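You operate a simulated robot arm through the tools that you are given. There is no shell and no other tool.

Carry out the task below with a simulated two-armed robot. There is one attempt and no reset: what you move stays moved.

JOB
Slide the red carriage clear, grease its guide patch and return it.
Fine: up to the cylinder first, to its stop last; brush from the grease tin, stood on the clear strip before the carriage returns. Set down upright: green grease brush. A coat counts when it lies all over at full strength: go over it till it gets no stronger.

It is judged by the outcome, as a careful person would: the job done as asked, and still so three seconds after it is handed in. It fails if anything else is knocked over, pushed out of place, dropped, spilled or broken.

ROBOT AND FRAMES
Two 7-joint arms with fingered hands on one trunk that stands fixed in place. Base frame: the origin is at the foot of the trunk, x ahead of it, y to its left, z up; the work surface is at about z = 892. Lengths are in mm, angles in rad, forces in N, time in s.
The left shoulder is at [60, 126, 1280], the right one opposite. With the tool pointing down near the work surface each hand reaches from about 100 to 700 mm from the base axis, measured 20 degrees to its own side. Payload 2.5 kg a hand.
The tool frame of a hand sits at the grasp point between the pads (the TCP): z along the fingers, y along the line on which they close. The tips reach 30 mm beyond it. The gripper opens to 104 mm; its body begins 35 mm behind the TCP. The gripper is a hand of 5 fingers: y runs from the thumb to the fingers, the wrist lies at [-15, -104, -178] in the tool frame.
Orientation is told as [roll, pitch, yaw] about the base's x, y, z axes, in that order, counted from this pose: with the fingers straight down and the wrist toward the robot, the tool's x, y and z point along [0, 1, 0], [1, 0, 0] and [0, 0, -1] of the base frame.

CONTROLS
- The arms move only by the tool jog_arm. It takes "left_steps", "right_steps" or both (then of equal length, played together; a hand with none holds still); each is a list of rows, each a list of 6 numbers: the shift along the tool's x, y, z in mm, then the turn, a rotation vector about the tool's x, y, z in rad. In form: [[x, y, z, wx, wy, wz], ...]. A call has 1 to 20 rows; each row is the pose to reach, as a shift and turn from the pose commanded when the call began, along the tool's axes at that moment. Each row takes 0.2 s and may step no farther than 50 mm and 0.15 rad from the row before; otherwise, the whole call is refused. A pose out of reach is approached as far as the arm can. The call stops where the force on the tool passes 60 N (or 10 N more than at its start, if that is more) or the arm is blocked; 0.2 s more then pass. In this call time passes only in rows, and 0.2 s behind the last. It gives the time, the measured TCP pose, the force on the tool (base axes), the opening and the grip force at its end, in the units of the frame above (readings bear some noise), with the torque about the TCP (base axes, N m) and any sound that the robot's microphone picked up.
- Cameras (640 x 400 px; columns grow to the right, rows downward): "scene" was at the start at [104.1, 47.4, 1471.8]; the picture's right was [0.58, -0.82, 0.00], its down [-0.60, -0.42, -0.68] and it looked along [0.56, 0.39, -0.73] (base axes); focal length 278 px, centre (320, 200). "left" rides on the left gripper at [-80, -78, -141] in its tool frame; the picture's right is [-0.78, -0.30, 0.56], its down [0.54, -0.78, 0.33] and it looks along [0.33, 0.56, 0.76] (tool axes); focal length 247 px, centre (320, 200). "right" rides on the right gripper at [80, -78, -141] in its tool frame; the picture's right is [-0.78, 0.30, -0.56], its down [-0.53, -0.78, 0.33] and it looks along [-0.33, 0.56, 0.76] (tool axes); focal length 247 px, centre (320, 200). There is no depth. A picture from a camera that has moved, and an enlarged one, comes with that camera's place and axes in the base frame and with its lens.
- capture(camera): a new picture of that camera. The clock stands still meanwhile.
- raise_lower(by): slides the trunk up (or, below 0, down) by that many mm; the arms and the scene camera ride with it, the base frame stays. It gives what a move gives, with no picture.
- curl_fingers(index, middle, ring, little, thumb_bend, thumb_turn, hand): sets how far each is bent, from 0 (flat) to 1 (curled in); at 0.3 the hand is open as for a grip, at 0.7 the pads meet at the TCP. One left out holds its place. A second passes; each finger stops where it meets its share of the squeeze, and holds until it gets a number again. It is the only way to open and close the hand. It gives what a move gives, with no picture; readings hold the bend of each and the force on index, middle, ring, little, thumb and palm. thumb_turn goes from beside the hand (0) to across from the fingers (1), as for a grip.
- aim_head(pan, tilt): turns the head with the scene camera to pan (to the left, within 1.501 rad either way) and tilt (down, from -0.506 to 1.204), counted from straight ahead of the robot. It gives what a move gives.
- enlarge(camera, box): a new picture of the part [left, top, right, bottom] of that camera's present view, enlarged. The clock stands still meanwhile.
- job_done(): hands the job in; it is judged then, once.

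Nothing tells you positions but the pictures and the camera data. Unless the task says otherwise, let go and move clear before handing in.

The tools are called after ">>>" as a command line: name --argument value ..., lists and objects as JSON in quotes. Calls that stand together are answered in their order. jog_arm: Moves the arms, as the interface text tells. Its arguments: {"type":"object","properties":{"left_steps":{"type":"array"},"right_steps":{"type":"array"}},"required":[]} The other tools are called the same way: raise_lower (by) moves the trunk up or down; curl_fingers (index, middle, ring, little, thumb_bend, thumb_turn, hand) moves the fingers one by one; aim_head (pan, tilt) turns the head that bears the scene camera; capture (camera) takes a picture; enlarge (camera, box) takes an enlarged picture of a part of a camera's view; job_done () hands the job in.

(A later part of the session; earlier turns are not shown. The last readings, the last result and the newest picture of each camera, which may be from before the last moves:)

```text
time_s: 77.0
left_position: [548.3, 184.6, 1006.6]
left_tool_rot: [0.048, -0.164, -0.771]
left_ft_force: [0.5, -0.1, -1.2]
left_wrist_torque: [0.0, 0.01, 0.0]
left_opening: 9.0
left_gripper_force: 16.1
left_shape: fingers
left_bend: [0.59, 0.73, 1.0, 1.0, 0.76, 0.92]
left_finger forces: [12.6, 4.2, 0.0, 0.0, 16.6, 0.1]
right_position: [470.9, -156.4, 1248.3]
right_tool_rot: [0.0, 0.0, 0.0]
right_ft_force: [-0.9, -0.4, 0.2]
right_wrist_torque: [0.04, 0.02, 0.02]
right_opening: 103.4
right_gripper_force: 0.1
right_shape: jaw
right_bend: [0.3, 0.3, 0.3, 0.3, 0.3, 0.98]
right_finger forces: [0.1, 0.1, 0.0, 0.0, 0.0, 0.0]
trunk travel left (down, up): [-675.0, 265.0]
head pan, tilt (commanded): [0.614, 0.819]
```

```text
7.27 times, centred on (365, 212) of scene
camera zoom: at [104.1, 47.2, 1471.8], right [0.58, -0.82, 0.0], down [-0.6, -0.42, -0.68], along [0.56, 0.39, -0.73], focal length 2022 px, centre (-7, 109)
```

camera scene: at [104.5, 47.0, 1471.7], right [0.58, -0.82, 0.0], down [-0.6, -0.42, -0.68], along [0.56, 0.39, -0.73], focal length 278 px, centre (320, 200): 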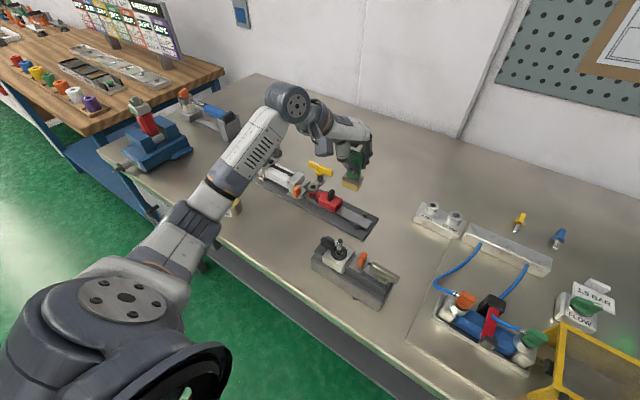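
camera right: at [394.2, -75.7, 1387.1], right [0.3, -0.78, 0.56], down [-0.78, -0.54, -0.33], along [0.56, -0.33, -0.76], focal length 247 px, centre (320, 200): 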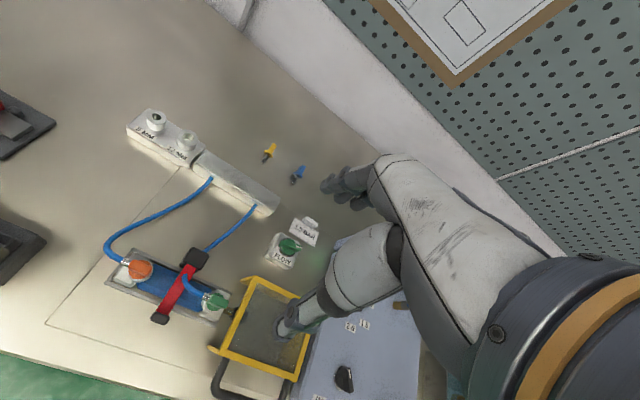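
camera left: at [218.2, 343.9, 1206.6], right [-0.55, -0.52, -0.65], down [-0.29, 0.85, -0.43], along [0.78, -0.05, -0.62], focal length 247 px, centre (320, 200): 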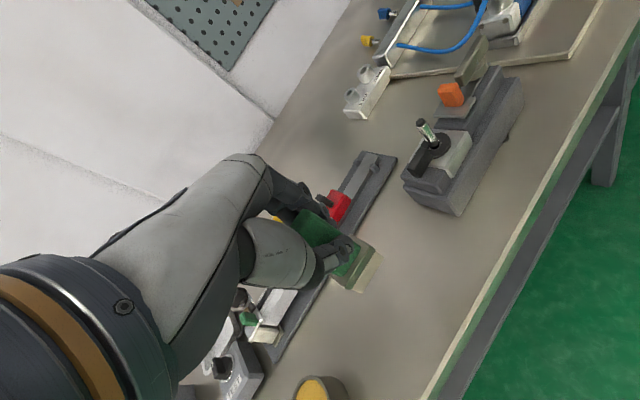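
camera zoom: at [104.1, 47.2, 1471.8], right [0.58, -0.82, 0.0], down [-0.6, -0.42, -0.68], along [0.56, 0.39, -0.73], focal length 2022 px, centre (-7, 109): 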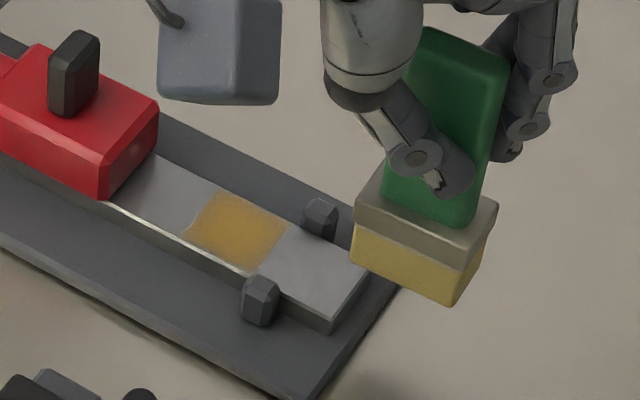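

The coat looks slightly stronger than before, so I'll do one more confirmed-contact set and then compare. First I'll return to just above the patch.

>>> jog_arm --left_steps '[[22.5, -23.6, -2.8, 0, 0, 0], [45, -47.2, -5.6, 0, 0, 0], [44.5, -49, 5.5, 0, 0, 0], [43.9, -50.8, 16.6, 0, 0, 0], [43.9, -50.8, 16.6, 0, 0, 0]]'

>>> enlarge --camera "left" --box '[300, 190, 420, 300]'

```text
time_s: 78.2
left_position: [546.2, 250.2, 982.8]
left_tool_rot: [0.05, -0.166, -0.773]
left_ft_force: [-0.4, -0.7, 1.9]
left_wrist_torque: [-0.01, 0.04, 0.02]
left_opening: 9.1
left_gripper_force: 17.4
left_shape: fingers
left_bend: [0.59, 0.73, 1.0, 1.0, 0.76, 0.92]
left_finger forces: [13.3, 4.1, 0.0, 0.1, 17.1, 0.0]
right_position: [470.9, -156.4, 1246.4]
right_tool_rot: [0.0, 0.001, -0.002]
right_ft_force: [0.2, -0.1, 0.0]
right_wrist_torque: [-0.02, -0.01, 0.02]
right_opening: 103.3
right_gripper_force: 0.1
right_shape: jaw
right_bend: [0.3, 0.3, 0.3, 0.3, 0.3, 0.98]
right_finger forces: [0.0, 0.1, 0.0, 0.0, 0.1, 0.0]
trunk travel left (down, up): [-675.0, 265.0]
head pan, tilt (commanded): [0.614, 0.819]
```

```text
3.64 times, centred on (360, 245) of left
camera zoom: at [414.2, 256.2, 1104.8], right [-0.66, -0.4, -0.64], down [-0.13, 0.89, -0.43], along [0.74, -0.2, -0.64], focal length 898 px, centre (174, 36)
```

zoom: 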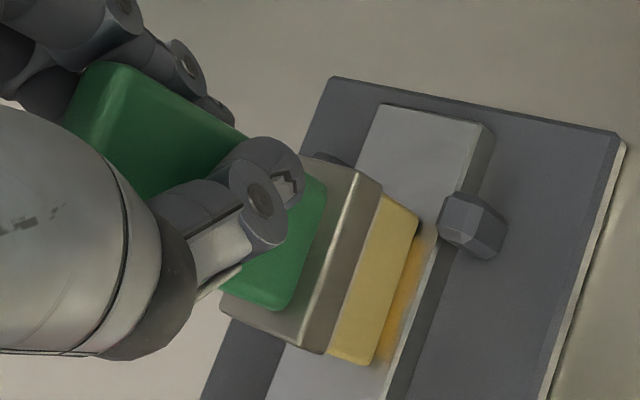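

>>> jog_arm --left_steps '[[0, -0.1, 0.8, 0, 0, 0], [3.6, -3.6, 0.4, 0, 0, 0], [5.7, -5.6, 0.2, 0, 0, 0], [0, -0.1, 0.8, 0, 0, 0], [-3.6, 3.3, 1.2, 0, 0, 0], [-5.8, 5.4, 1.4, 0, 0, 0], [0, -0.1, 0.8, 0, 0, 0], [3.5, 0.6, 1.1, 0, 0, 0], [7.8, -3.5, 0.6, 0, 0, 0], [2.0, 2.0, 1.2, 0, 0, 0], [6.4, -2.1, 0.8, 0, 0, 0], [1.7, -5.1, -3.8, 0, 0, 0], [-0.6, -7.8, -0.5, 0, 0, 0], [1.6, -9.9, -0.8, 0, 0, 0], [-4.2, -4.4, -0.1, 0, 0, 0], [-7.8, -0.9, 0.3, 0, 0, 0], [-4.2, -4.4, -0.1, 0, 0, 0], [1.6, -9.9, -0.8, 0, 0, 0], [-4.2, -4.4, -0.1, 0, 0, 0], [-7.1, -1.6, 0.2, 0, 0, 0]]'

>>> enlarge --camera "left" --box '[300, 190, 420, 300]'

```text
time_s: 82.5
left_position: [540.0, 245.9, 981.7]
left_tool_rot: [0.05, -0.164, -0.774]
left_ft_force: [0.2, 1.6, 0.6]
left_wrist_torque: [0.04, 0.02, 0.03]
left_opening: 9.0
left_gripper_force: 16.9
left_shape: fingers
left_bend: [0.59, 0.73, 1.0, 1.0, 0.76, 0.92]
left_finger forces: [13.4, 4.4, 0.0, 0.0, 17.2, 0.0]
right_position: [472.7, -156.4, 1245.7]
right_tool_rot: [0.001, 0.0, 0.0]
right_ft_force: [0.0, 0.5, 0.0]
right_wrist_torque: [0.01, 0.02, 0.03]
right_opening: 103.8
right_gripper_force: 0.1
right_shape: jaw
right_bend: [0.3, 0.3, 0.3, 0.3, 0.3, 0.98]
right_finger forces: [0.0, 0.0, 0.1, 0.1, 0.1, 0.1]
trunk travel left (down, up): [-675.0, 265.0]
head pan, tilt (commanded): [0.614, 0.819]
```

```text
3.64 times, centred on (360, 245) of left
camera zoom: at [407.9, 252.3, 1105.0], right [-0.66, -0.4, -0.63], down [-0.13, 0.89, -0.43], along [0.74, -0.2, -0.64], focal length 898 px, centre (174, 36)
```

zoom: 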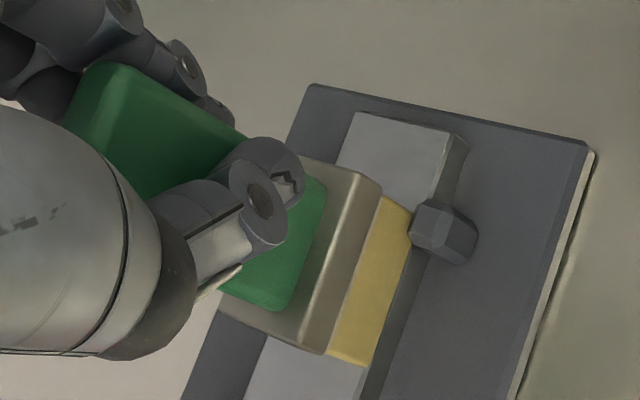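

>>> jog_arm --left_steps '[[1.2, 3.9, -23.6, 0, 0, 0], [-20, 26, -21, 0, 0, 0], [-43, 46, -18.5, 0, 0, 0]]'

>>> enlarge --camera "scene" --box '[345, 205, 375, 228]'

>>> enlarge --camera "left" --box '[325, 300, 405, 370]'

```text
time_s: 83.2
left_position: [538.8, 184.4, 1006.9]
left_tool_rot: [0.05, -0.163, -0.77]
left_ft_force: [0.3, 0.0, -0.9]
left_wrist_torque: [0.01, 0.03, 0.0]
left_opening: 9.2
left_gripper_force: 17.2
left_shape: fingers
left_bend: [0.59, 0.73, 1.0, 1.0, 0.76, 0.92]
left_finger forces: [12.7, 4.3, 0.0, 0.1, 16.8, 0.1]
right_position: [470.6, -156.6, 1246.1]
right_tool_rot: [-0.001, 0.0, 0.001]
right_ft_force: [-0.4, -0.1, -0.3]
right_wrist_torque: [0.0, 0.02, 0.05]
right_opening: 103.7
right_gripper_force: 0.2
right_shape: jaw
right_bend: [0.3, 0.3, 0.3, 0.3, 0.3, 0.98]
right_finger forces: [0.1, 0.0, 0.1, 0.1, 0.1, 0.1]
trunk travel left (down, up): [-675.0, 265.0]
head pan, tilt (commanded): [0.614, 0.819]
```

```text
16.00 times, centred on (360, 216) of scene
camera zoom: at [104.0, 47.2, 1471.8], right [0.58, -0.82, 0.0], down [-0.6, -0.42, -0.68], along [0.56, 0.39, -0.73], focal length 4450 px, centre (-320, -64)
```

zoom: 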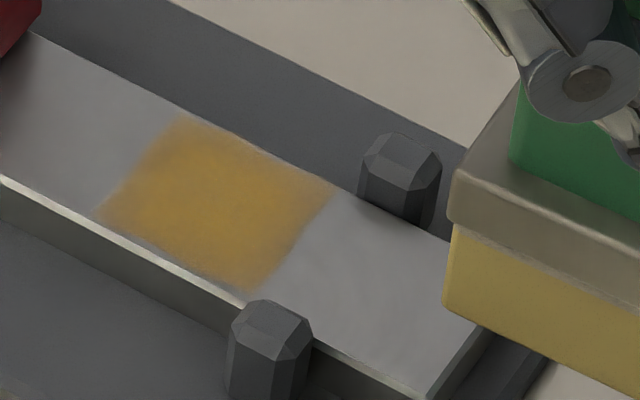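

```text
5.71 times, centred on (365, 335) of left
camera zoom: at [408.0, 190.8, 1129.6], right [-0.66, -0.4, -0.63], down [-0.13, 0.89, -0.43], along [0.74, -0.2, -0.64], focal length 1411 px, centre (63, -571)
```

zoom: 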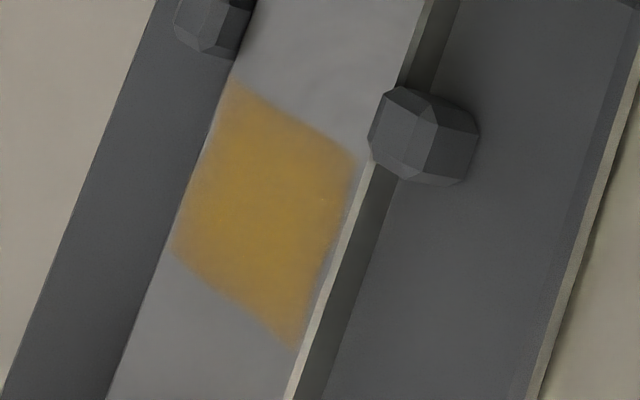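

The colour no longer changes noticeably between sets. To rule out a drying brush I'll reload it once from the tin and make a confirming pass. First I'll raise it and return above the tin.

>>> jog_arm --left_steps '[[2, 6.8, -40.9, 0, 0, 0], [4, 13.6, -81.8, 0, 0, 0], [21.8, -26.6, -87.6, 0, 0, 0], [39.5, -66.8, -93.4, 0, 0, 0], [57.3, -107, -99.2, 0, 0, 0], [75.1, -147.2, -105, 0, 0, 0], [92.8, -187.4, -110.7, 0, 0, 0], [110.6, -227.6, -116.5, 0, 0, 0], [128.4, -267.8, -122.3, 0, 0, 0], [146.1, -308, -128.1, 0, 0, 0], [163.9, -348.2, -133.9, 0, 0, 0]]'

>>> enlarge --camera "scene" --box '[200, 130, 290, 225]'

>>> enlarge --camera "left" --box '[260, 160, 460, 340]'

>>> enlarge --camera "scene" --box '[345, 205, 375, 228]'

```text
time_s: 85.7
left_position: [385.3, 551.5, 1091.8]
left_tool_rot: [0.049, -0.164, -0.775]
left_ft_force: [0.3, 0.5, -0.4]
left_wrist_torque: [-0.02, -0.02, 0.0]
left_opening: 8.7
left_gripper_force: 16.3
left_shape: fingers
left_bend: [0.59, 0.73, 1.0, 1.0, 0.76, 0.92]
left_finger forces: [12.3, 4.0, 0.0, 0.0, 16.0, 0.1]
right_position: [470.8, -155.6, 1246.4]
right_tool_rot: [0.0, -0.001, 0.001]
right_ft_force: [0.9, 0.5, 1.0]
right_wrist_torque: [0.0, 0.01, 0.03]
right_opening: 103.3
right_gripper_force: 0.0
right_shape: jaw
right_bend: [0.3, 0.3, 0.3, 0.3, 0.3, 0.98]
right_finger forces: [0.1, 0.1, 0.0, 0.1, 0.0, 0.0]
trunk travel left (down, up): [-675.0, 265.0]
head pan, tilt (commanded): [0.614, 0.819]
```

```text
4.21 times, centred on (245, 178) of scene
camera zoom: at [104.2, 47.6, 1471.7], right [0.58, -0.82, 0.0], down [-0.6, -0.42, -0.68], along [0.56, 0.39, -0.73], focal length 1171 px, centre (636, 295)
```

zoom: 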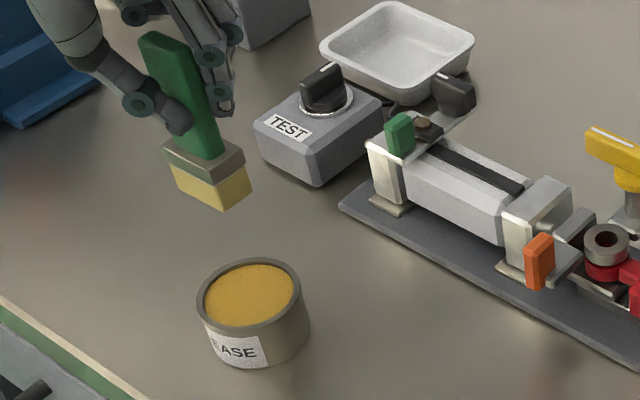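

```text
2.22 times, centred on (360, 250) of left
camera zoom: at [254.2, 560.0, 1213.7], right [-0.66, -0.4, -0.63], down [-0.13, 0.89, -0.43], along [0.74, -0.2, -0.64], focal length 549 px, centre (231, 89)
```

zoom: 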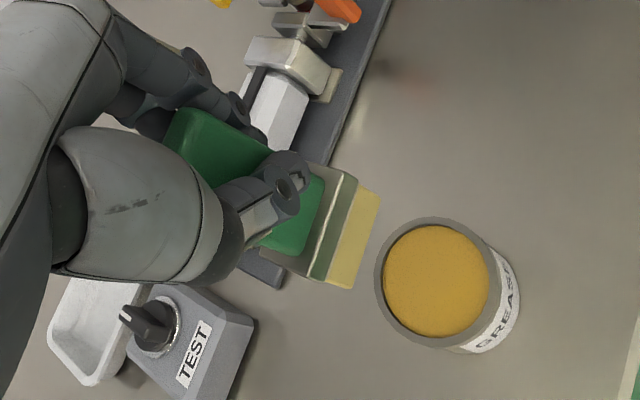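

```text
16.00 times, centred on (360, 216) of scene
camera zoom: at [104.2, 47.6, 1471.7], right [0.58, -0.82, 0.0], down [-0.6, -0.42, -0.68], along [0.56, 0.39, -0.73], focal length 4450 px, centre (-320, -64)
```

zoom: 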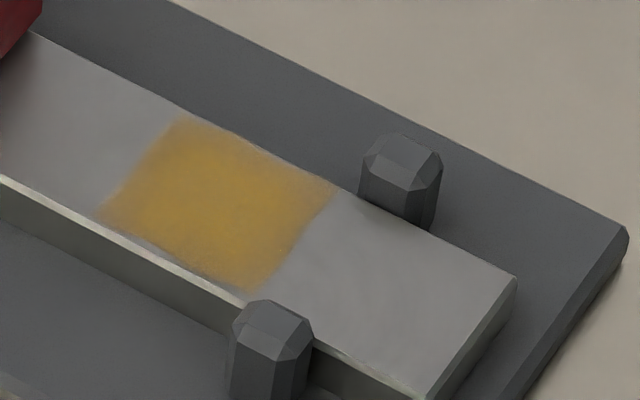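

The foot is already centred over the tin within about 2 mm in both cameras. I'll lower it into the grease gently.

>>> jog_arm --left_steps '[[-1.9, -7.2, 39.3, 0, 0, 0], [-3.6, -13.8, 72, 0, 0, 0], [-4.0, -15.1, 80, 0, 0, 0], [-4.1, -15.6, 84, 0, 0, 0]]'

>>> enlarge --camera "scene" --box '[205, 165, 275, 225]'

>>> enlarge --camera "left" --box '[300, 180, 440, 300]'

```text
time_s: 86.7
left_position: [383.1, 550.2, 1004.7]
left_tool_rot: [0.049, -0.163, -0.774]
left_ft_force: [-0.3, -0.7, -1.1]
left_wrist_torque: [-0.01, 0.0, -0.02]
left_opening: 8.7
left_gripper_force: 16.1
left_shape: fingers
left_bend: [0.59, 0.73, 1.0, 1.0, 0.76, 0.92]
left_finger forces: [12.1, 4.0, 0.0, 0.1, 15.8, 0.0]
left hand out of reach, approached as far as the arm can: row 3, 4
right_position: [472.2, -157.1, 1247.1]
right_tool_rot: [-0.001, -0.001, 0.0]
right_ft_force: [-0.3, 0.2, -0.4]
right_wrist_torque: [0.0, 0.0, 0.0]
right_opening: 103.4
right_gripper_force: 0.1
right_shape: jaw
right_bend: [0.3, 0.3, 0.3, 0.3, 0.3, 0.98]
right_finger forces: [0.1, 0.0, 0.0, 0.0, 0.0, 0.1]
trunk travel left (down, up): [-675.0, 265.0]
head pan, tilt (commanded): [0.614, 0.819]
```

```text
6.67 times, centred on (240, 195) of scene
camera zoom: at [104.2, 47.4, 1471.8], right [0.58, -0.82, 0.0], down [-0.6, -0.42, -0.68], along [0.56, 0.39, -0.73], focal length 1854 px, centre (853, 233)
```

zoom: 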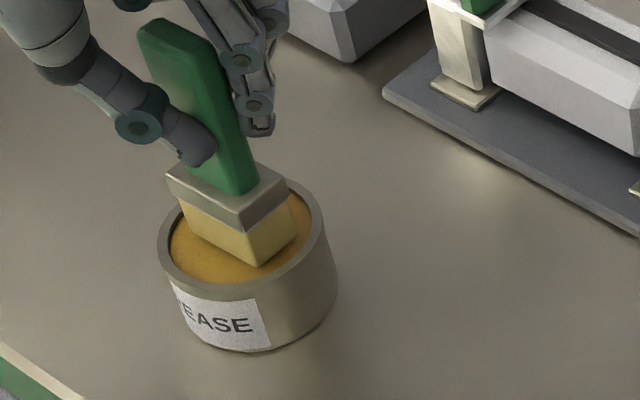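

```text
3.33 times, centred on (370, 240) of left
camera zoom: at [251.5, 556.6, 1127.5], right [-0.66, -0.4, -0.63], down [-0.13, 0.89, -0.43], along [0.74, -0.2, -0.64], focal length 823 px, centre (153, 67)
```

zoom: 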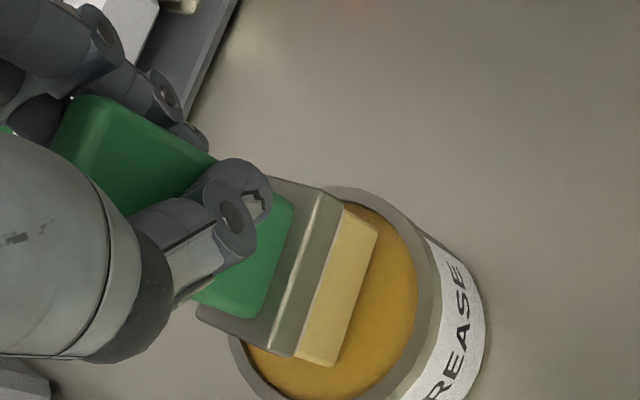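

The arm reports a reach limit with this wrist yaw. I'll turn the hand back by 0.14 rad just above the grease and continue down; there is room for that in the tin.

>>> jog_arm --left_steps '[[0.2, 0.8, -4.9, 0.0034, 0.0115, -0.069], [0.2, 0.8, -4.9, 0.0068, 0.0229, -0.138], [0, 0, 0, 0.0068, 0.0229, -0.138], [-0.1, -0.4, 2.5, 0.0068, 0.0229, -0.138], [-0.2, -0.7, 4.4, 0.0068, 0.0229, -0.138]]'

>>> enlarge --camera "scene" --box '[205, 165, 275, 225]'

>>> enlarge --camera "left" --box '[300, 180, 440, 300]'

```text
time_s: 87.8
left_position: [382.2, 549.3, 1001.7]
left_tool_rot: [0.051, -0.164, -0.633]
left_ft_force: [-0.5, 0.5, 1.5]
left_wrist_torque: [0.03, 0.02, -0.04]
left_opening: 8.9
left_gripper_force: 16.0
left_shape: fingers
left_bend: [0.59, 0.73, 1.0, 1.0, 0.76, 0.92]
left_finger forces: [12.5, 4.1, 0.0, 0.0, 15.8, 0.1]
right_position: [470.8, -156.2, 1247.2]
right_tool_rot: [0.0, 0.0, 0.0]
right_ft_force: [-0.2, -0.1, 0.3]
right_wrist_torque: [-0.01, 0.0, -0.01]
right_opening: 103.7
right_gripper_force: 0.0
right_shape: jaw
right_bend: [0.3, 0.3, 0.3, 0.3, 0.3, 0.98]
right_finger forces: [0.1, 0.0, 0.0, 0.1, 0.0, 0.1]
trunk travel left (down, up): [-675.0, 265.0]
head pan, tilt (commanded): [0.614, 0.819]
```

```text
6.67 times, centred on (240, 195) of scene
camera zoom: at [104.0, 47.1, 1471.8], right [0.58, -0.82, 0.0], down [-0.6, -0.42, -0.68], along [0.56, 0.39, -0.73], focal length 1854 px, centre (853, 233)
```

zoom: 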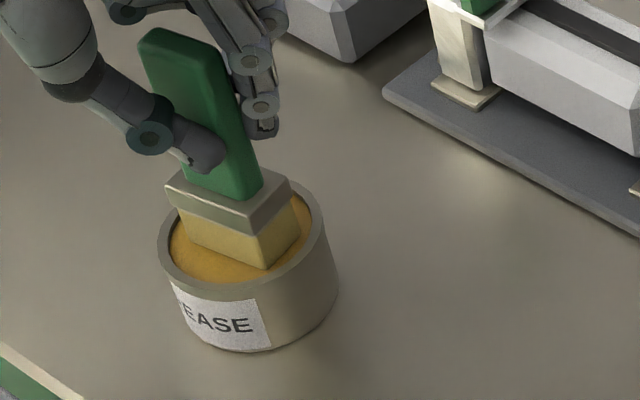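

```text
3.33 times, centred on (370, 240) of left
camera zoom: at [250.8, 537.2, 1124.1], right [-0.6, -0.49, -0.64], down [-0.25, 0.87, -0.43], along [0.76, -0.1, -0.64], focal length 823 px, centre (153, 67)
```

zoom: 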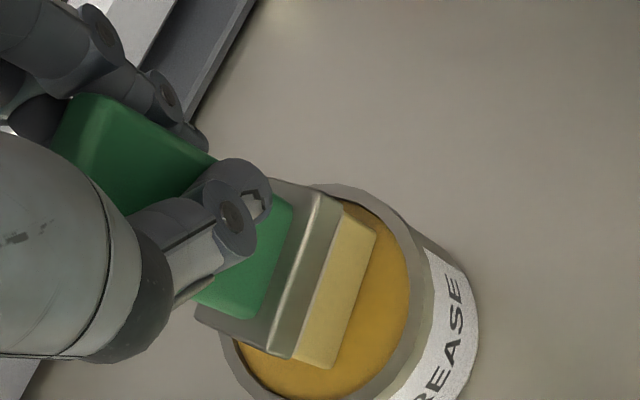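

Contact is just starting. I'll press a little more to load the foot.

>>> jog_arm --left_steps '[[-0.1, -0.2, 1.2, 0, 0, 0], [-0.1, -0.4, 2.5, 0, 0, 0], [-0.1, -0.4, 2.5, 0, 0, 0]]'

>>> enlarge --camera "scene" --box '[205, 165, 275, 225]'

```text
time_s: 88.7
left_position: [382.4, 548.9, 1001.3]
left_tool_rot: [0.053, -0.166, -0.632]
left_ft_force: [0.2, 0.7, 10.1]
left_wrist_torque: [-0.09, -0.01, 0.02]
left_opening: 8.7
left_gripper_force: 18.8
left_shape: fingers
left_bend: [0.59, 0.73, 1.0, 1.0, 0.76, 0.92]
left_finger forces: [14.1, 4.5, 0.0, 0.1, 17.6, 0.0]
right_position: [469.3, -156.4, 1246.9]
right_tool_rot: [0.001, 0.001, -0.001]
right_ft_force: [-0.5, 0.2, 0.2]
right_wrist_torque: [0.03, -0.04, 0.02]
right_opening: 103.3
right_gripper_force: 0.1
right_shape: jaw
right_bend: [0.3, 0.3, 0.3, 0.3, 0.3, 0.98]
right_finger forces: [0.0, 0.1, 0.1, 0.1, 0.0, 0.0]
trunk travel left (down, up): [-675.0, 265.0]
head pan, tilt (commanded): [0.614, 0.819]
```

```text
6.67 times, centred on (240, 195) of scene
camera zoom: at [103.3, 46.3, 1472.0], right [0.58, -0.82, 0.0], down [-0.6, -0.42, -0.68], along [0.56, 0.39, -0.73], focal length 1854 px, centre (853, 233)
```

zoom: 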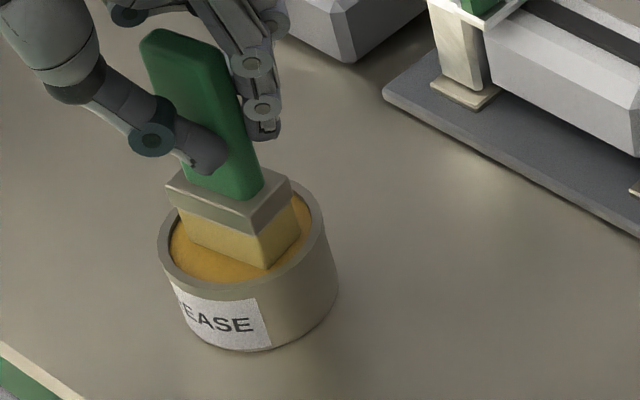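

>>> jog_arm --left_steps '[[2.3, 7.3, -44.3, 0, 0, 0], [4.5, 14.7, -88.7, 0, 0, 0], [-14, 52.4, -83.4, -0.0012, -0.0039, 0.0234], [-32.5, 90.1, -78.1, -0.0024, -0.0078, 0.0468], [-51, 127.9, -72.8, -0.0036, -0.0116, 0.0702], [-69.5, 165.6, -67.4, -0.0048, -0.0155, 0.0936], [-87.9, 203.4, -62.1, -0.006, -0.0194, 0.117], [-106.4, 241.1, -56.8, -0.0072, -0.0233, 0.1404], [-124.9, 278.8, -51.5, -0.0084, -0.0271, 0.1638], [-143.4, 316.6, -46.2, -0.0096, -0.031, 0.1872]]'

>>> enlarge --camera "left" --box '[280, 170, 480, 320]'

>>> enlarge --camera "scene" --box '[325, 150, 395, 235]'

```text
time_s: 90.8
left_position: [543.3, 250.2, 1089.1]
left_tool_rot: [0.048, -0.163, -0.82]
left_ft_force: [-0.4, -0.4, -1.0]
left_wrist_torque: [0.01, 0.02, 0.0]
left_opening: 8.5
left_gripper_force: 15.9
left_shape: fingers
left_bend: [0.59, 0.73, 1.0, 1.0, 0.76, 0.92]
left_finger forces: [12.1, 4.0, 0.0, 0.0, 15.7, 0.0]
right_position: [471.5, -156.6, 1245.5]
right_tool_rot: [0.0, 0.001, -0.001]
right_ft_force: [0.2, -0.7, -0.2]
right_wrist_torque: [-0.01, 0.02, 0.02]
right_opening: 103.7
right_gripper_force: 0.0
right_shape: jaw
right_bend: [0.3, 0.3, 0.3, 0.3, 0.3, 0.98]
right_finger forces: [0.1, 0.0, 0.0, 0.0, 0.1, 0.0]
trunk travel left (down, up): [-675.0, 265.0]
head pan, tilt (commanded): [0.614, 0.819]
```

```text
2.67 times, centred on (380, 245) of left
camera zoom: at [413.0, 264.6, 1212.4], right [-0.68, -0.37, -0.63], down [-0.08, 0.9, -0.43], along [0.73, -0.24, -0.64], focal length 659 px, centre (160, 80)
```

zoom: 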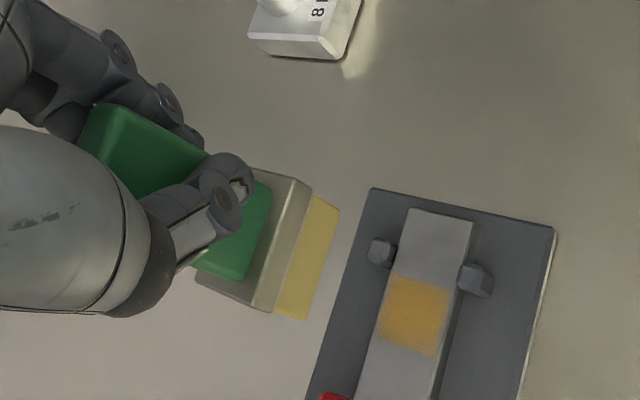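

```text
4.71 times, centred on (360, 192) of scene
camera zoom: at [104.5, 47.0, 1471.7], right [0.58, -0.82, 0.0], down [-0.6, -0.42, -0.68], along [0.56, 0.39, -0.73], focal length 1309 px, centre (132, 235)
```

zoom: 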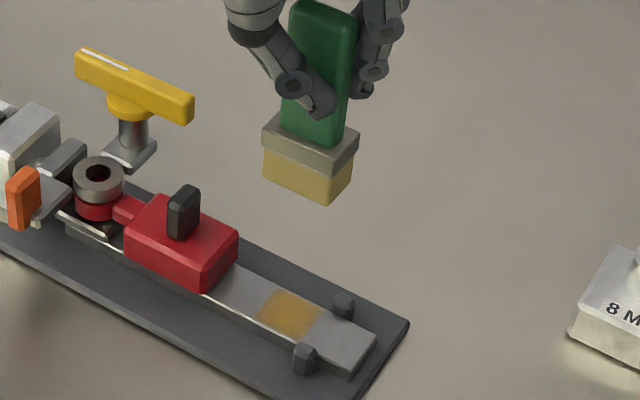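

The brush is reloaded, square, and centred over the patch. I'll lower to just above contact.

>>> jog_arm --left_steps '[[-1.7, -5.7, 34.5, 0, 0, 0], [-3.3, -11.4, 69, 0, 0, 0], [-4.6, -15.7, 95, 0, 0, 0], [-4.9, -16.8, 102, 0, 0, 0], [-4.9, -16.8, 102, 0, 0, 0]]'

>>> enlarge --camera "left" --box '[300, 190, 420, 300]'

```text
time_s: 92.0
left_position: [541.7, 252.5, 984.6]
left_tool_rot: [0.049, -0.164, -0.823]
left_ft_force: [0.4, 1.1, -0.3]
left_wrist_torque: [0.0, 0.03, -0.03]
left_opening: 8.8
left_gripper_force: 15.3
left_shape: fingers
left_bend: [0.59, 0.73, 1.0, 1.0, 0.76, 0.92]
left_finger forces: [12.1, 3.9, 0.0, 0.0, 15.6, 0.0]
right_position: [471.4, -155.4, 1246.1]
right_tool_rot: [0.0, -0.001, 0.001]
right_ft_force: [0.2, -0.5, -0.7]
right_wrist_torque: [-0.01, -0.01, 0.02]
right_opening: 103.7
right_gripper_force: 0.0
right_shape: jaw
right_bend: [0.3, 0.3, 0.3, 0.3, 0.3, 0.98]
right_finger forces: [0.1, 0.1, 0.0, 0.0, 0.0, 0.0]
trunk travel left (down, up): [-675.0, 265.0]
head pan, tilt (commanded): [0.614, 0.819]
```

```text
3.64 times, centred on (360, 245) of left
camera zoom: at [411.9, 265.1, 1107.5], right [-0.68, -0.37, -0.63], down [-0.08, 0.9, -0.43], along [0.73, -0.24, -0.64], focal length 898 px, centre (174, 36)
```

zoom: 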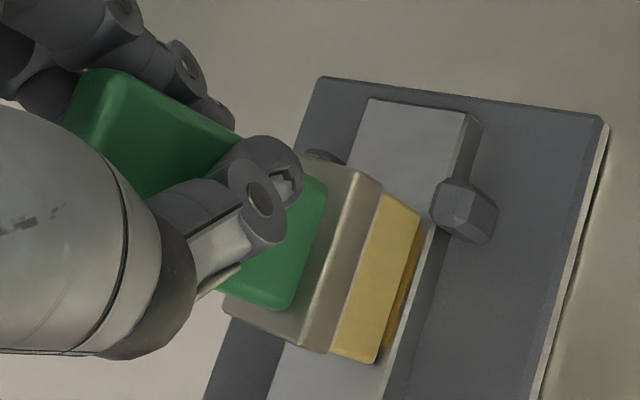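

>>> jog_arm --left_steps '[[-0.1, -0.5, 2.8, 0, 0, 0], [-3.6, 3.2, 3.2, 0, 0, 0], [-7.0, 6.8, 3.6, 0, 0, 0], [-3.6, 3.2, 3.2, 0, 0, 0], [-0.1, -0.5, 2.8, 0, 0, 0], [4.0, -4.8, 2.2, 0, 0, 0], [-0.1, -0.5, 2.8, 0, 0, 0], [2.8, 2.2, 3.3, 0, 0, 0], [-0.7, 5.8, 3.8, 0, 0, 0], [2.8, 2.2, 3.3, 0, 0, 0], [6.9, -0.7, 3.1, 0, 0, 0], [3.5, 2.9, 3.5, 0, 0, 0], [-1.4, 6.6, 3.9, 0, 0, 0], [0.1, 0.2, -1.0, 0, 0, 0], [-3.0, -3.1, 2.2, 0, 0, 0], [-6.5, 0.5, 2.6, 0, 0, 0], [-8.5, 2.6, 2.9, 0, 0, 0], [-3.0, -3.1, 2.2, 0, 0, 0], [1.1, -7.5, 1.7, 0, 0, 0], [-3.0, -3.1, 2.2, 0, 0, 0]]'

>>> enlarge --camera "left" --box '[300, 190, 420, 300]'

```text
time_s: 96.2
left_position: [539.1, 250.5, 983.4]
left_tool_rot: [0.049, -0.165, -0.822]
left_ft_force: [0.5, 0.2, -0.4]
left_wrist_torque: [0.02, -0.05, -0.03]
left_opening: 8.8
left_gripper_force: 16.4
left_shape: fingers
left_bend: [0.59, 0.73, 1.0, 1.0, 0.76, 0.92]
left_finger forces: [12.3, 4.1, 0.0, 0.0, 16.1, 0.1]
right_position: [472.2, -155.3, 1246.9]
right_tool_rot: [0.001, 0.001, 0.001]
right_ft_force: [0.5, -0.4, -0.3]
right_wrist_torque: [-0.03, -0.04, 0.01]
right_opening: 103.7
right_gripper_force: 0.1
right_shape: jaw
right_bend: [0.3, 0.3, 0.3, 0.3, 0.3, 0.98]
right_finger forces: [0.0, 0.0, 0.0, 0.0, 0.0, 0.1]
trunk travel left (down, up): [-675.0, 265.0]
head pan, tilt (commanded): [0.614, 0.819]
```

```text
3.64 times, centred on (360, 245) of left
camera zoom: at [408.1, 264.3, 1105.1], right [-0.68, -0.37, -0.64], down [-0.08, 0.9, -0.43], along [0.73, -0.24, -0.64], focal length 898 px, centre (174, 36)
```

zoom: 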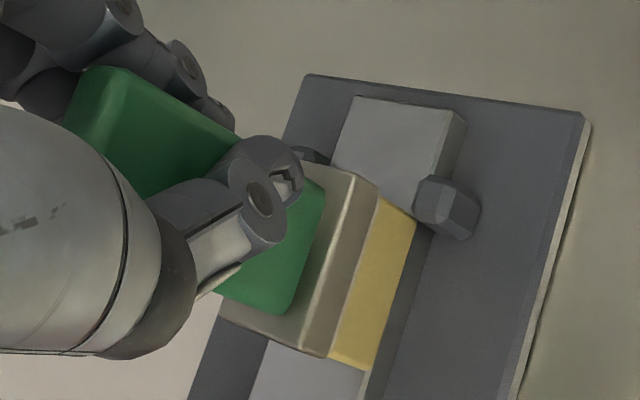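

The contact was light in that set, so I'll press about 2 mm deeper and repeat the lanes.

>>> jog_arm --left_steps '[[-0.1, -0.3, 1.8, 0, 0, 0], [3.4, -3.9, 1.3, 0, 0, 0], [5.4, -6.1, 1.1, 0, 0, 0], [-0.1, -0.3, 1.8, 0, 0, 0], [-3.5, 3.3, 2.2, 0, 0, 0], [-5.6, 5.5, 2.5, 0, 0, 0], [-0.1, -0.3, 1.8, 0, 0, 0], [2.4, 2.1, 2.3, 0, 0, 0], [6.6, -2.3, 1.8, 0, 0, 0], [2.4, 2.1, 2.3, 0, 0, 0], [-3.1, 7.8, 3.0, 0, 0, 0], [2.4, 2.1, 2.3, 0, 0, 0], [6.0, 2.6, 2.5, 0, 0, 0], [10.1, -1.7, 2.0, 0, 0, 0], [6.0, 2.6, 2.5, 0, 0, 0], [1.9, 7.0, 3.1, 0, 0, 0], [6.0, 2.6, 2.5, 0, 0, 0], [2.4, 2.1, 2.3, 0, 0, 0], [-1.0, 5.7, 2.7, 0, 0, 0], [2.4, 2.1, 2.3, 0, 0, 0]]'

>>> enlarge --camera "left" --box '[300, 190, 420, 300]'

```text
time_s: 100.5
left_position: [540.8, 251.0, 980.8]
left_tool_rot: [0.049, -0.164, -0.825]
left_ft_force: [-0.7, 0.9, -0.1]
left_wrist_torque: [-0.04, -0.05, 0.0]
left_opening: 0.3
left_gripper_force: 12.9
left_shape: fingers
left_bend: [0.62, 0.74, 1.0, 1.0, 0.79, 0.93]
left_finger forces: [7.5, 8.2, 0.0, 0.1, 10.3, 0.1]
right_position: [472.2, -156.8, 1246.8]
right_tool_rot: [0.0, 0.0, 0.0]
right_ft_force: [0.2, 0.1, 0.5]
right_wrist_torque: [0.02, 0.0, 0.0]
right_opening: 103.6
right_gripper_force: 0.0
right_shape: jaw
right_bend: [0.3, 0.3, 0.3, 0.3, 0.3, 0.98]
right_finger forces: [0.0, 0.0, 0.0, 0.0, 0.0, 0.0]
trunk travel left (down, up): [-675.0, 265.0]
head pan, tilt (commanded): [0.614, 0.819]
```

```text
3.64 times, centred on (360, 245) of left
camera zoom: at [410.9, 264.3, 1103.0], right [-0.68, -0.37, -0.63], down [-0.08, 0.9, -0.43], along [0.73, -0.24, -0.64], focal length 898 px, centre (174, 36)
```

zoom: 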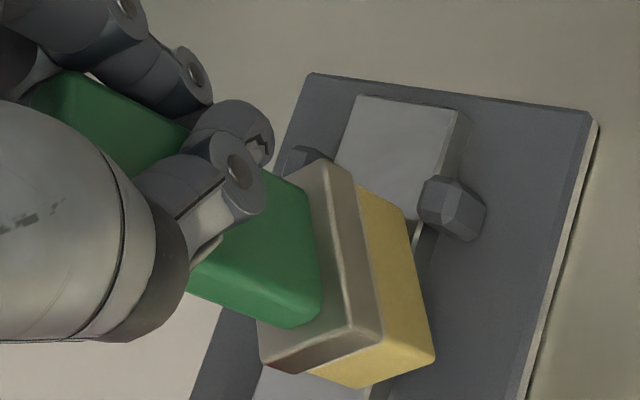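

The brush has twisted in the grip, probably by catching a post. I'll stop here and look carefully.

>>> enlarge --camera "scene" --box '[325, 165, 395, 235]'

>>> enlarge --camera "left" --box '[260, 160, 420, 320]'

```text
5.71 times, centred on (360, 200) of scene
camera zoom: at [104.0, 47.4, 1471.8], right [0.58, -0.82, 0.0], down [-0.6, -0.42, -0.68], along [0.56, 0.39, -0.73], focal length 1589 px, centre (91, 200)
```

zoom: 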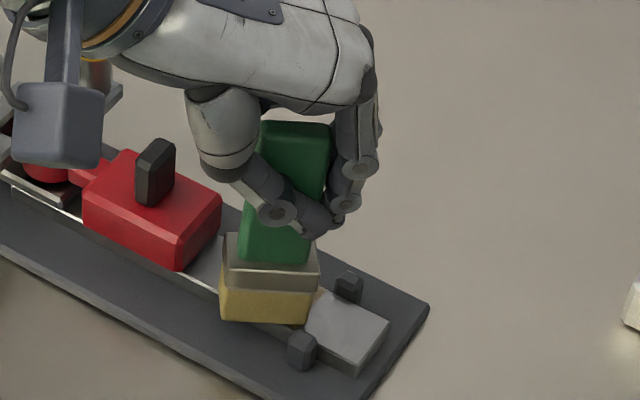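

```text
2.50 times, centred on (340, 240) of left
camera zoom: at [410.9, 264.3, 1103.0], right [-0.68, -0.37, -0.63], down [-0.08, 0.9, -0.43], along [0.73, -0.24, -0.64], focal length 617 px, centre (270, 100)
```

zoom: 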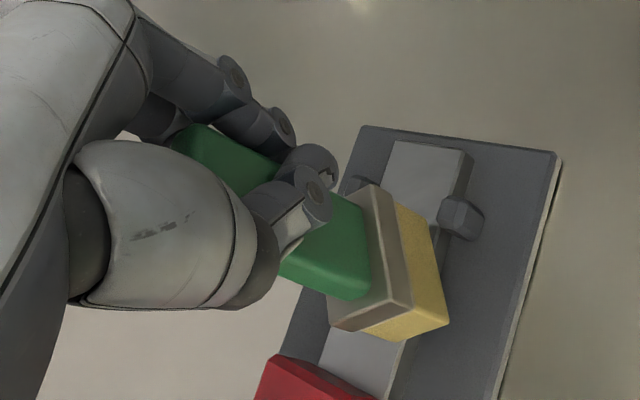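

The brush has yawed about 0.55 rad and is pinched near one edge, but it is still held upright. I'll lift it slowly and check the grip and the coat.

>>> jog_arm --left_steps '[[0.2, 0.8, -5, 0, 0, 0], [0.5, 1.6, -10, 0, 0, 0], [0.9, 3.2, -20, 0, 0, 0], [1.4, 4.9, -30, 0, 0, 0]]'

>>> enlarge --camera "scene" --box '[325, 165, 395, 235]'

>>> enlarge --camera "left" --box '[260, 160, 420, 320]'

```text
time_s: 101.5
left_position: [542.2, 251.6, 1009.7]
left_tool_rot: [0.049, -0.164, -0.821]
left_ft_force: [-0.5, -0.1, 0.2]
left_wrist_torque: [0.03, -0.01, 0.01]
left_opening: 0.6
left_gripper_force: 12.8
left_shape: fingers
left_bend: [0.62, 0.74, 1.0, 1.0, 0.79, 0.93]
left_finger forces: [7.0, 8.3, 0.1, 0.1, 10.2, 0.0]
right_position: [471.6, -156.2, 1247.1]
right_tool_rot: [0.0, 0.0, 0.0]
right_ft_force: [-0.3, -0.3, -0.5]
right_wrist_torque: [0.01, -0.01, 0.01]
right_opening: 103.8
right_gripper_force: 0.0
right_shape: jaw
right_bend: [0.3, 0.3, 0.3, 0.3, 0.3, 0.98]
right_finger forces: [0.0, 0.0, 0.1, 0.0, 0.1, 0.0]
trunk travel left (down, up): [-675.0, 265.0]
head pan, tilt (commanded): [0.614, 0.819]
```

```text
5.71 times, centred on (360, 200) of scene
camera zoom: at [104.1, 47.4, 1471.8], right [0.58, -0.82, 0.0], down [-0.6, -0.42, -0.68], along [0.56, 0.39, -0.73], focal length 1589 px, centre (91, 200)
```

zoom: 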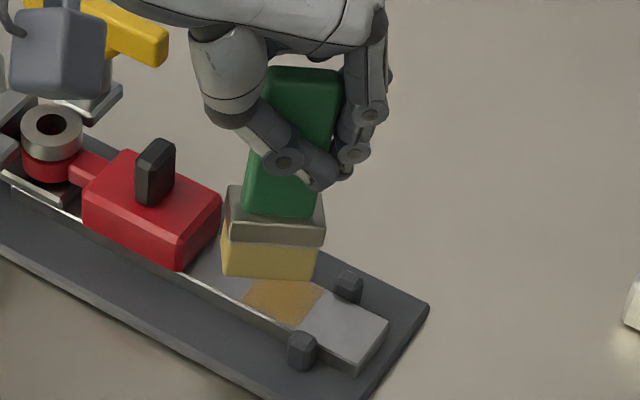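

```text
2.50 times, centred on (340, 240) of left
camera zoom: at [411.5, 264.4, 1133.3], right [-0.68, -0.37, -0.63], down [-0.08, 0.9, -0.43], along [0.73, -0.24, -0.64], focal length 617 px, centre (270, 100)
```

zoom: 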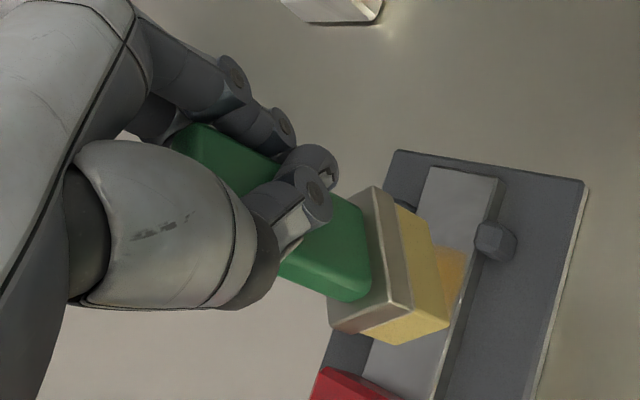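

The brush is lifted and steady but pinched near its edge. I'll carry it slowly to a clear spot on the bench around (400, 385) to set it down upright and regrip if needed.

>>> jog_arm --left_steps '[[-16.1, -14.5, -7.2, 0, 0, 0], [-32.2, -29, -14.4, 0, 0, 0], [-48.3, -43.5, -21.2, 0, 0, 0], [-64.5, -58.1, -27.9, 0, 0, 0], [-54.5, -79.4, -31, 0, 0, 0], [-44.5, -100.7, -34, 0, 0, 0], [-32.6, -120.3, -36.6, 0, 0, 0], [-20.8, -139.9, -39.3, 0, 0, 0], [-9, -158.8, -41.8, 0, 0, 0], [2.9, -177.7, -44.4, 0, 0, 0]]'

>>> enlarge --camera "scene" --box '[250, 150, 340, 250]'

>>> enlarge --camera "left" --box '[260, 160, 420, 320]'

>>> enlarge --camera "scene" --box '[345, 205, 375, 228]'

```text
time_s: 103.7
left_position: [416.8, 386.4, 1026.5]
left_tool_rot: [0.05, -0.163, -0.822]
left_ft_force: [0.5, -0.5, -1.0]
left_wrist_torque: [0.0, -0.01, -0.02]
left_opening: 0.2
left_gripper_force: 12.2
left_shape: fingers
left_bend: [0.62, 0.74, 1.0, 1.0, 0.79, 0.93]
left_finger forces: [6.8, 8.0, 0.0, 0.0, 9.8, 0.1]
right_position: [471.7, -157.1, 1247.1]
right_tool_rot: [0.001, 0.001, 0.001]
right_ft_force: [-0.1, 0.2, -0.8]
right_wrist_torque: [-0.02, -0.01, -0.02]
right_opening: 103.5
right_gripper_force: 0.0
right_shape: jaw
right_bend: [0.3, 0.3, 0.3, 0.3, 0.3, 0.98]
right_finger forces: [0.1, 0.0, 0.0, 0.1, 0.1, 0.0]
trunk travel left (down, up): [-675.0, 265.0]
head pan, tilt (commanded): [0.614, 0.819]
```

```text
4.00 times, centred on (295, 200) of scene
camera zoom: at [104.1, 47.6, 1471.8], right [0.58, -0.82, 0.0], down [-0.6, -0.42, -0.68], along [0.56, 0.39, -0.73], focal length 1112 px, centre (420, 200)
```

zoom: 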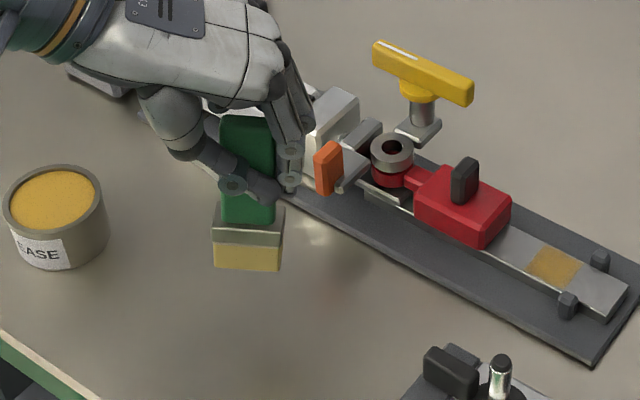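

```text
2.50 times, centred on (340, 240) of left
camera zoom: at [286.3, 400.1, 1148.3], right [-0.68, -0.37, -0.63], down [-0.08, 0.9, -0.43], along [0.73, -0.24, -0.64], focal length 617 px, centre (270, 100)
```

zoom: 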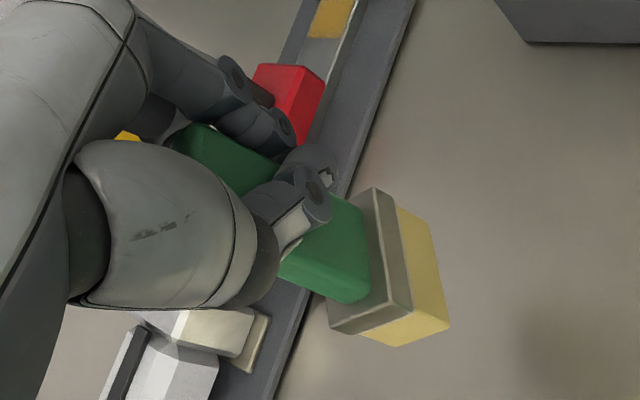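

```text
16.00 times, centred on (360, 216) of scene
camera zoom: at [104.1, 47.6, 1471.8], right [0.58, -0.82, 0.0], down [-0.6, -0.42, -0.68], along [0.56, 0.39, -0.73], focal length 4450 px, centre (-320, -64)
```

zoom: 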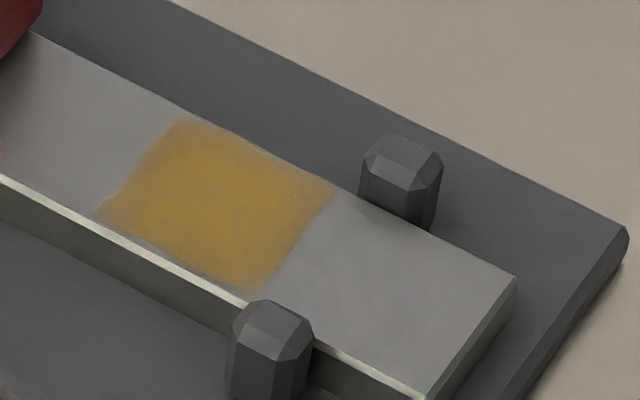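

The patch colour is unchanged after the reloaded pass, so the coat is at full strength. The brush leans about 0.12 rad toward +x, so I'll straighten it by turning the hand before setting it down.

>>> jog_arm --left_steps '[[0, 0, 0, -0.036, 0.019, 0.001], [0, 0, 0, -0.072, 0.038, 0.003], [0, 0, 0, -0.107, 0.0567, 0.0042]]'

>>> enlarge --camera "scene" --box '[265, 175, 305, 225]'

>>> enlarge --camera "left" --box '[290, 190, 400, 310]'

```text
time_s: 104.5
left_position: [418.1, 385.2, 1024.7]
left_tool_rot: [0.11, -0.27, -0.836]
left_ft_force: [-0.5, 0.6, -1.5]
left_wrist_torque: [0.0, 0.02, 0.01]
left_opening: 0.0
left_gripper_force: 12.1
left_shape: fingers
left_bend: [0.62, 0.74, 1.0, 1.0, 0.79, 0.93]
left_finger forces: [6.6, 7.9, 0.0, 0.0, 9.8, 0.0]
right_position: [471.4, -157.2, 1247.8]
right_tool_rot: [0.001, 0.001, -0.001]
right_ft_force: [-0.4, 0.3, -0.4]
right_wrist_torque: [0.01, -0.02, 0.01]
right_opening: 103.6
right_gripper_force: 0.1
right_shape: jaw
right_bend: [0.3, 0.3, 0.3, 0.3, 0.3, 0.98]
right_finger forces: [0.0, 0.0, 0.0, 0.0, 0.1, 0.0]
trunk travel left (down, up): [-675.0, 265.0]
head pan, tilt (commanded): [0.614, 0.819]
```

```text
8.00 times, centred on (285, 200) of scene
camera zoom: at [104.1, 47.5, 1471.8], right [0.58, -0.82, 0.0], down [-0.6, -0.42, -0.68], along [0.56, 0.39, -0.73], focal length 2225 px, centre (600, 200)
```

zoom: 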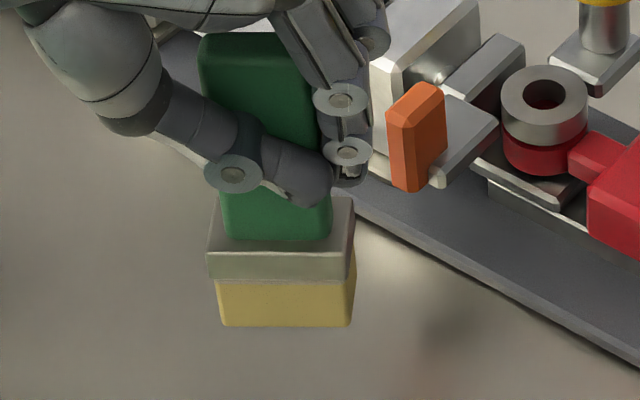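

```text
3.33 times, centred on (345, 250) of left
camera zoom: at [274.6, 403.3, 1131.9], right [-0.6, -0.39, -0.69], down [-0.03, 0.88, -0.47], along [0.8, -0.26, -0.55], focal length 823 px, centre (237, 33)
```

zoom: 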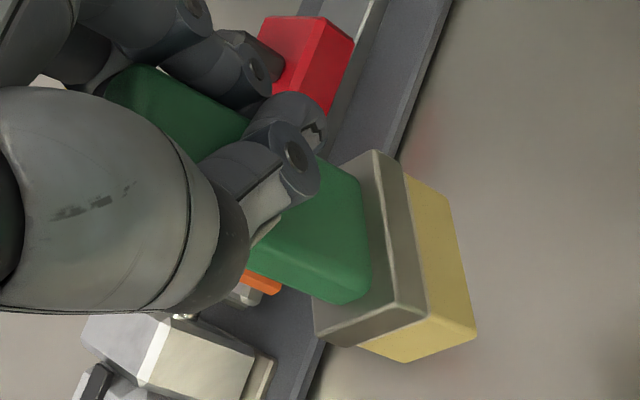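

Both views now show the brush upright within about 0.03 rad. I'll lower it toward the bench.

>>> jog_arm --left_steps '[[-1.6, -4, 14.4, 0, 0, 0], [-3.2, -8, 28.7, 0, 0, 0], [-4.8, -12, 43.1, 0, 0, 0]]'

>>> enlarge --camera "scene" --box '[265, 180, 305, 235]'

>>> enlarge --camera "left" --box '[290, 190, 400, 310]'

```text
time_s: 105.2
left_position: [419.8, 384.9, 980.9]
left_tool_rot: [0.109, -0.272, -0.835]
left_ft_force: [1.4, 0.4, -1.2]
left_wrist_torque: [-0.02, 0.02, 0.01]
left_opening: 0.1
left_gripper_force: 12.5
left_shape: fingers
left_bend: [0.62, 0.74, 1.0, 1.0, 0.79, 0.93]
left_finger forces: [6.7, 7.9, 0.0, 0.0, 9.7, 0.0]
right_position: [471.8, -155.7, 1246.7]
right_tool_rot: [-0.001, 0.0, -0.002]
right_ft_force: [0.7, -0.3, -0.3]
right_wrist_torque: [-0.01, 0.03, -0.02]
right_opening: 103.6
right_gripper_force: 0.1
right_shape: jaw
right_bend: [0.3, 0.3, 0.3, 0.3, 0.3, 0.98]
right_finger forces: [0.1, 0.0, 0.0, 0.0, 0.0, 0.0]
trunk travel left (down, up): [-675.0, 265.0]
head pan, tilt (commanded): [0.614, 0.819]
```

```text
7.27 times, centred on (285, 208) of scene
camera zoom: at [104.2, 47.5, 1471.8], right [0.58, -0.82, 0.0], down [-0.6, -0.42, -0.68], along [0.56, 0.39, -0.73], focal length 2022 px, centre (574, 146)
```

zoom: 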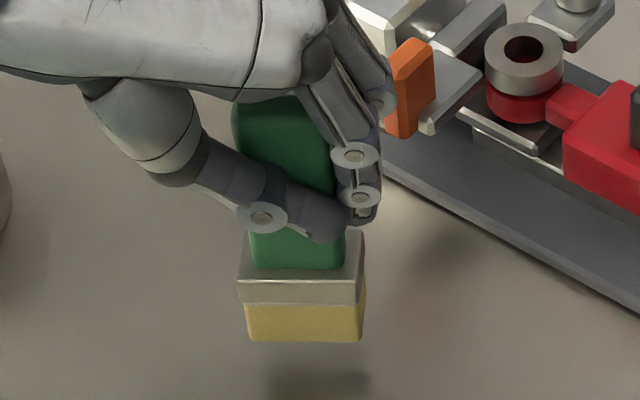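

```text
3.33 times, centred on (345, 250) of left
camera zoom: at [275.8, 402.7, 1086.5], right [-0.6, -0.39, -0.69], down [-0.03, 0.88, -0.47], along [0.8, -0.26, -0.55], focal length 823 px, centre (237, 33)
```

zoom: 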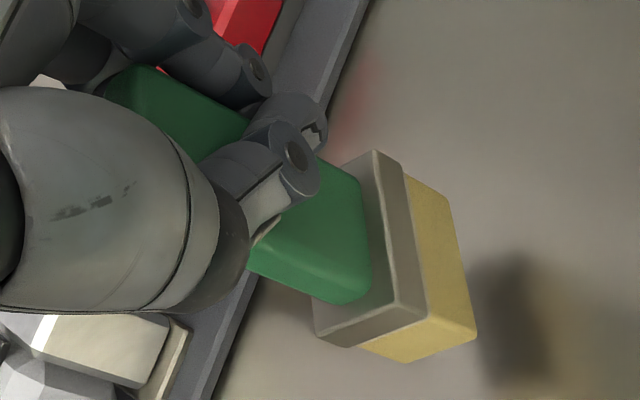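

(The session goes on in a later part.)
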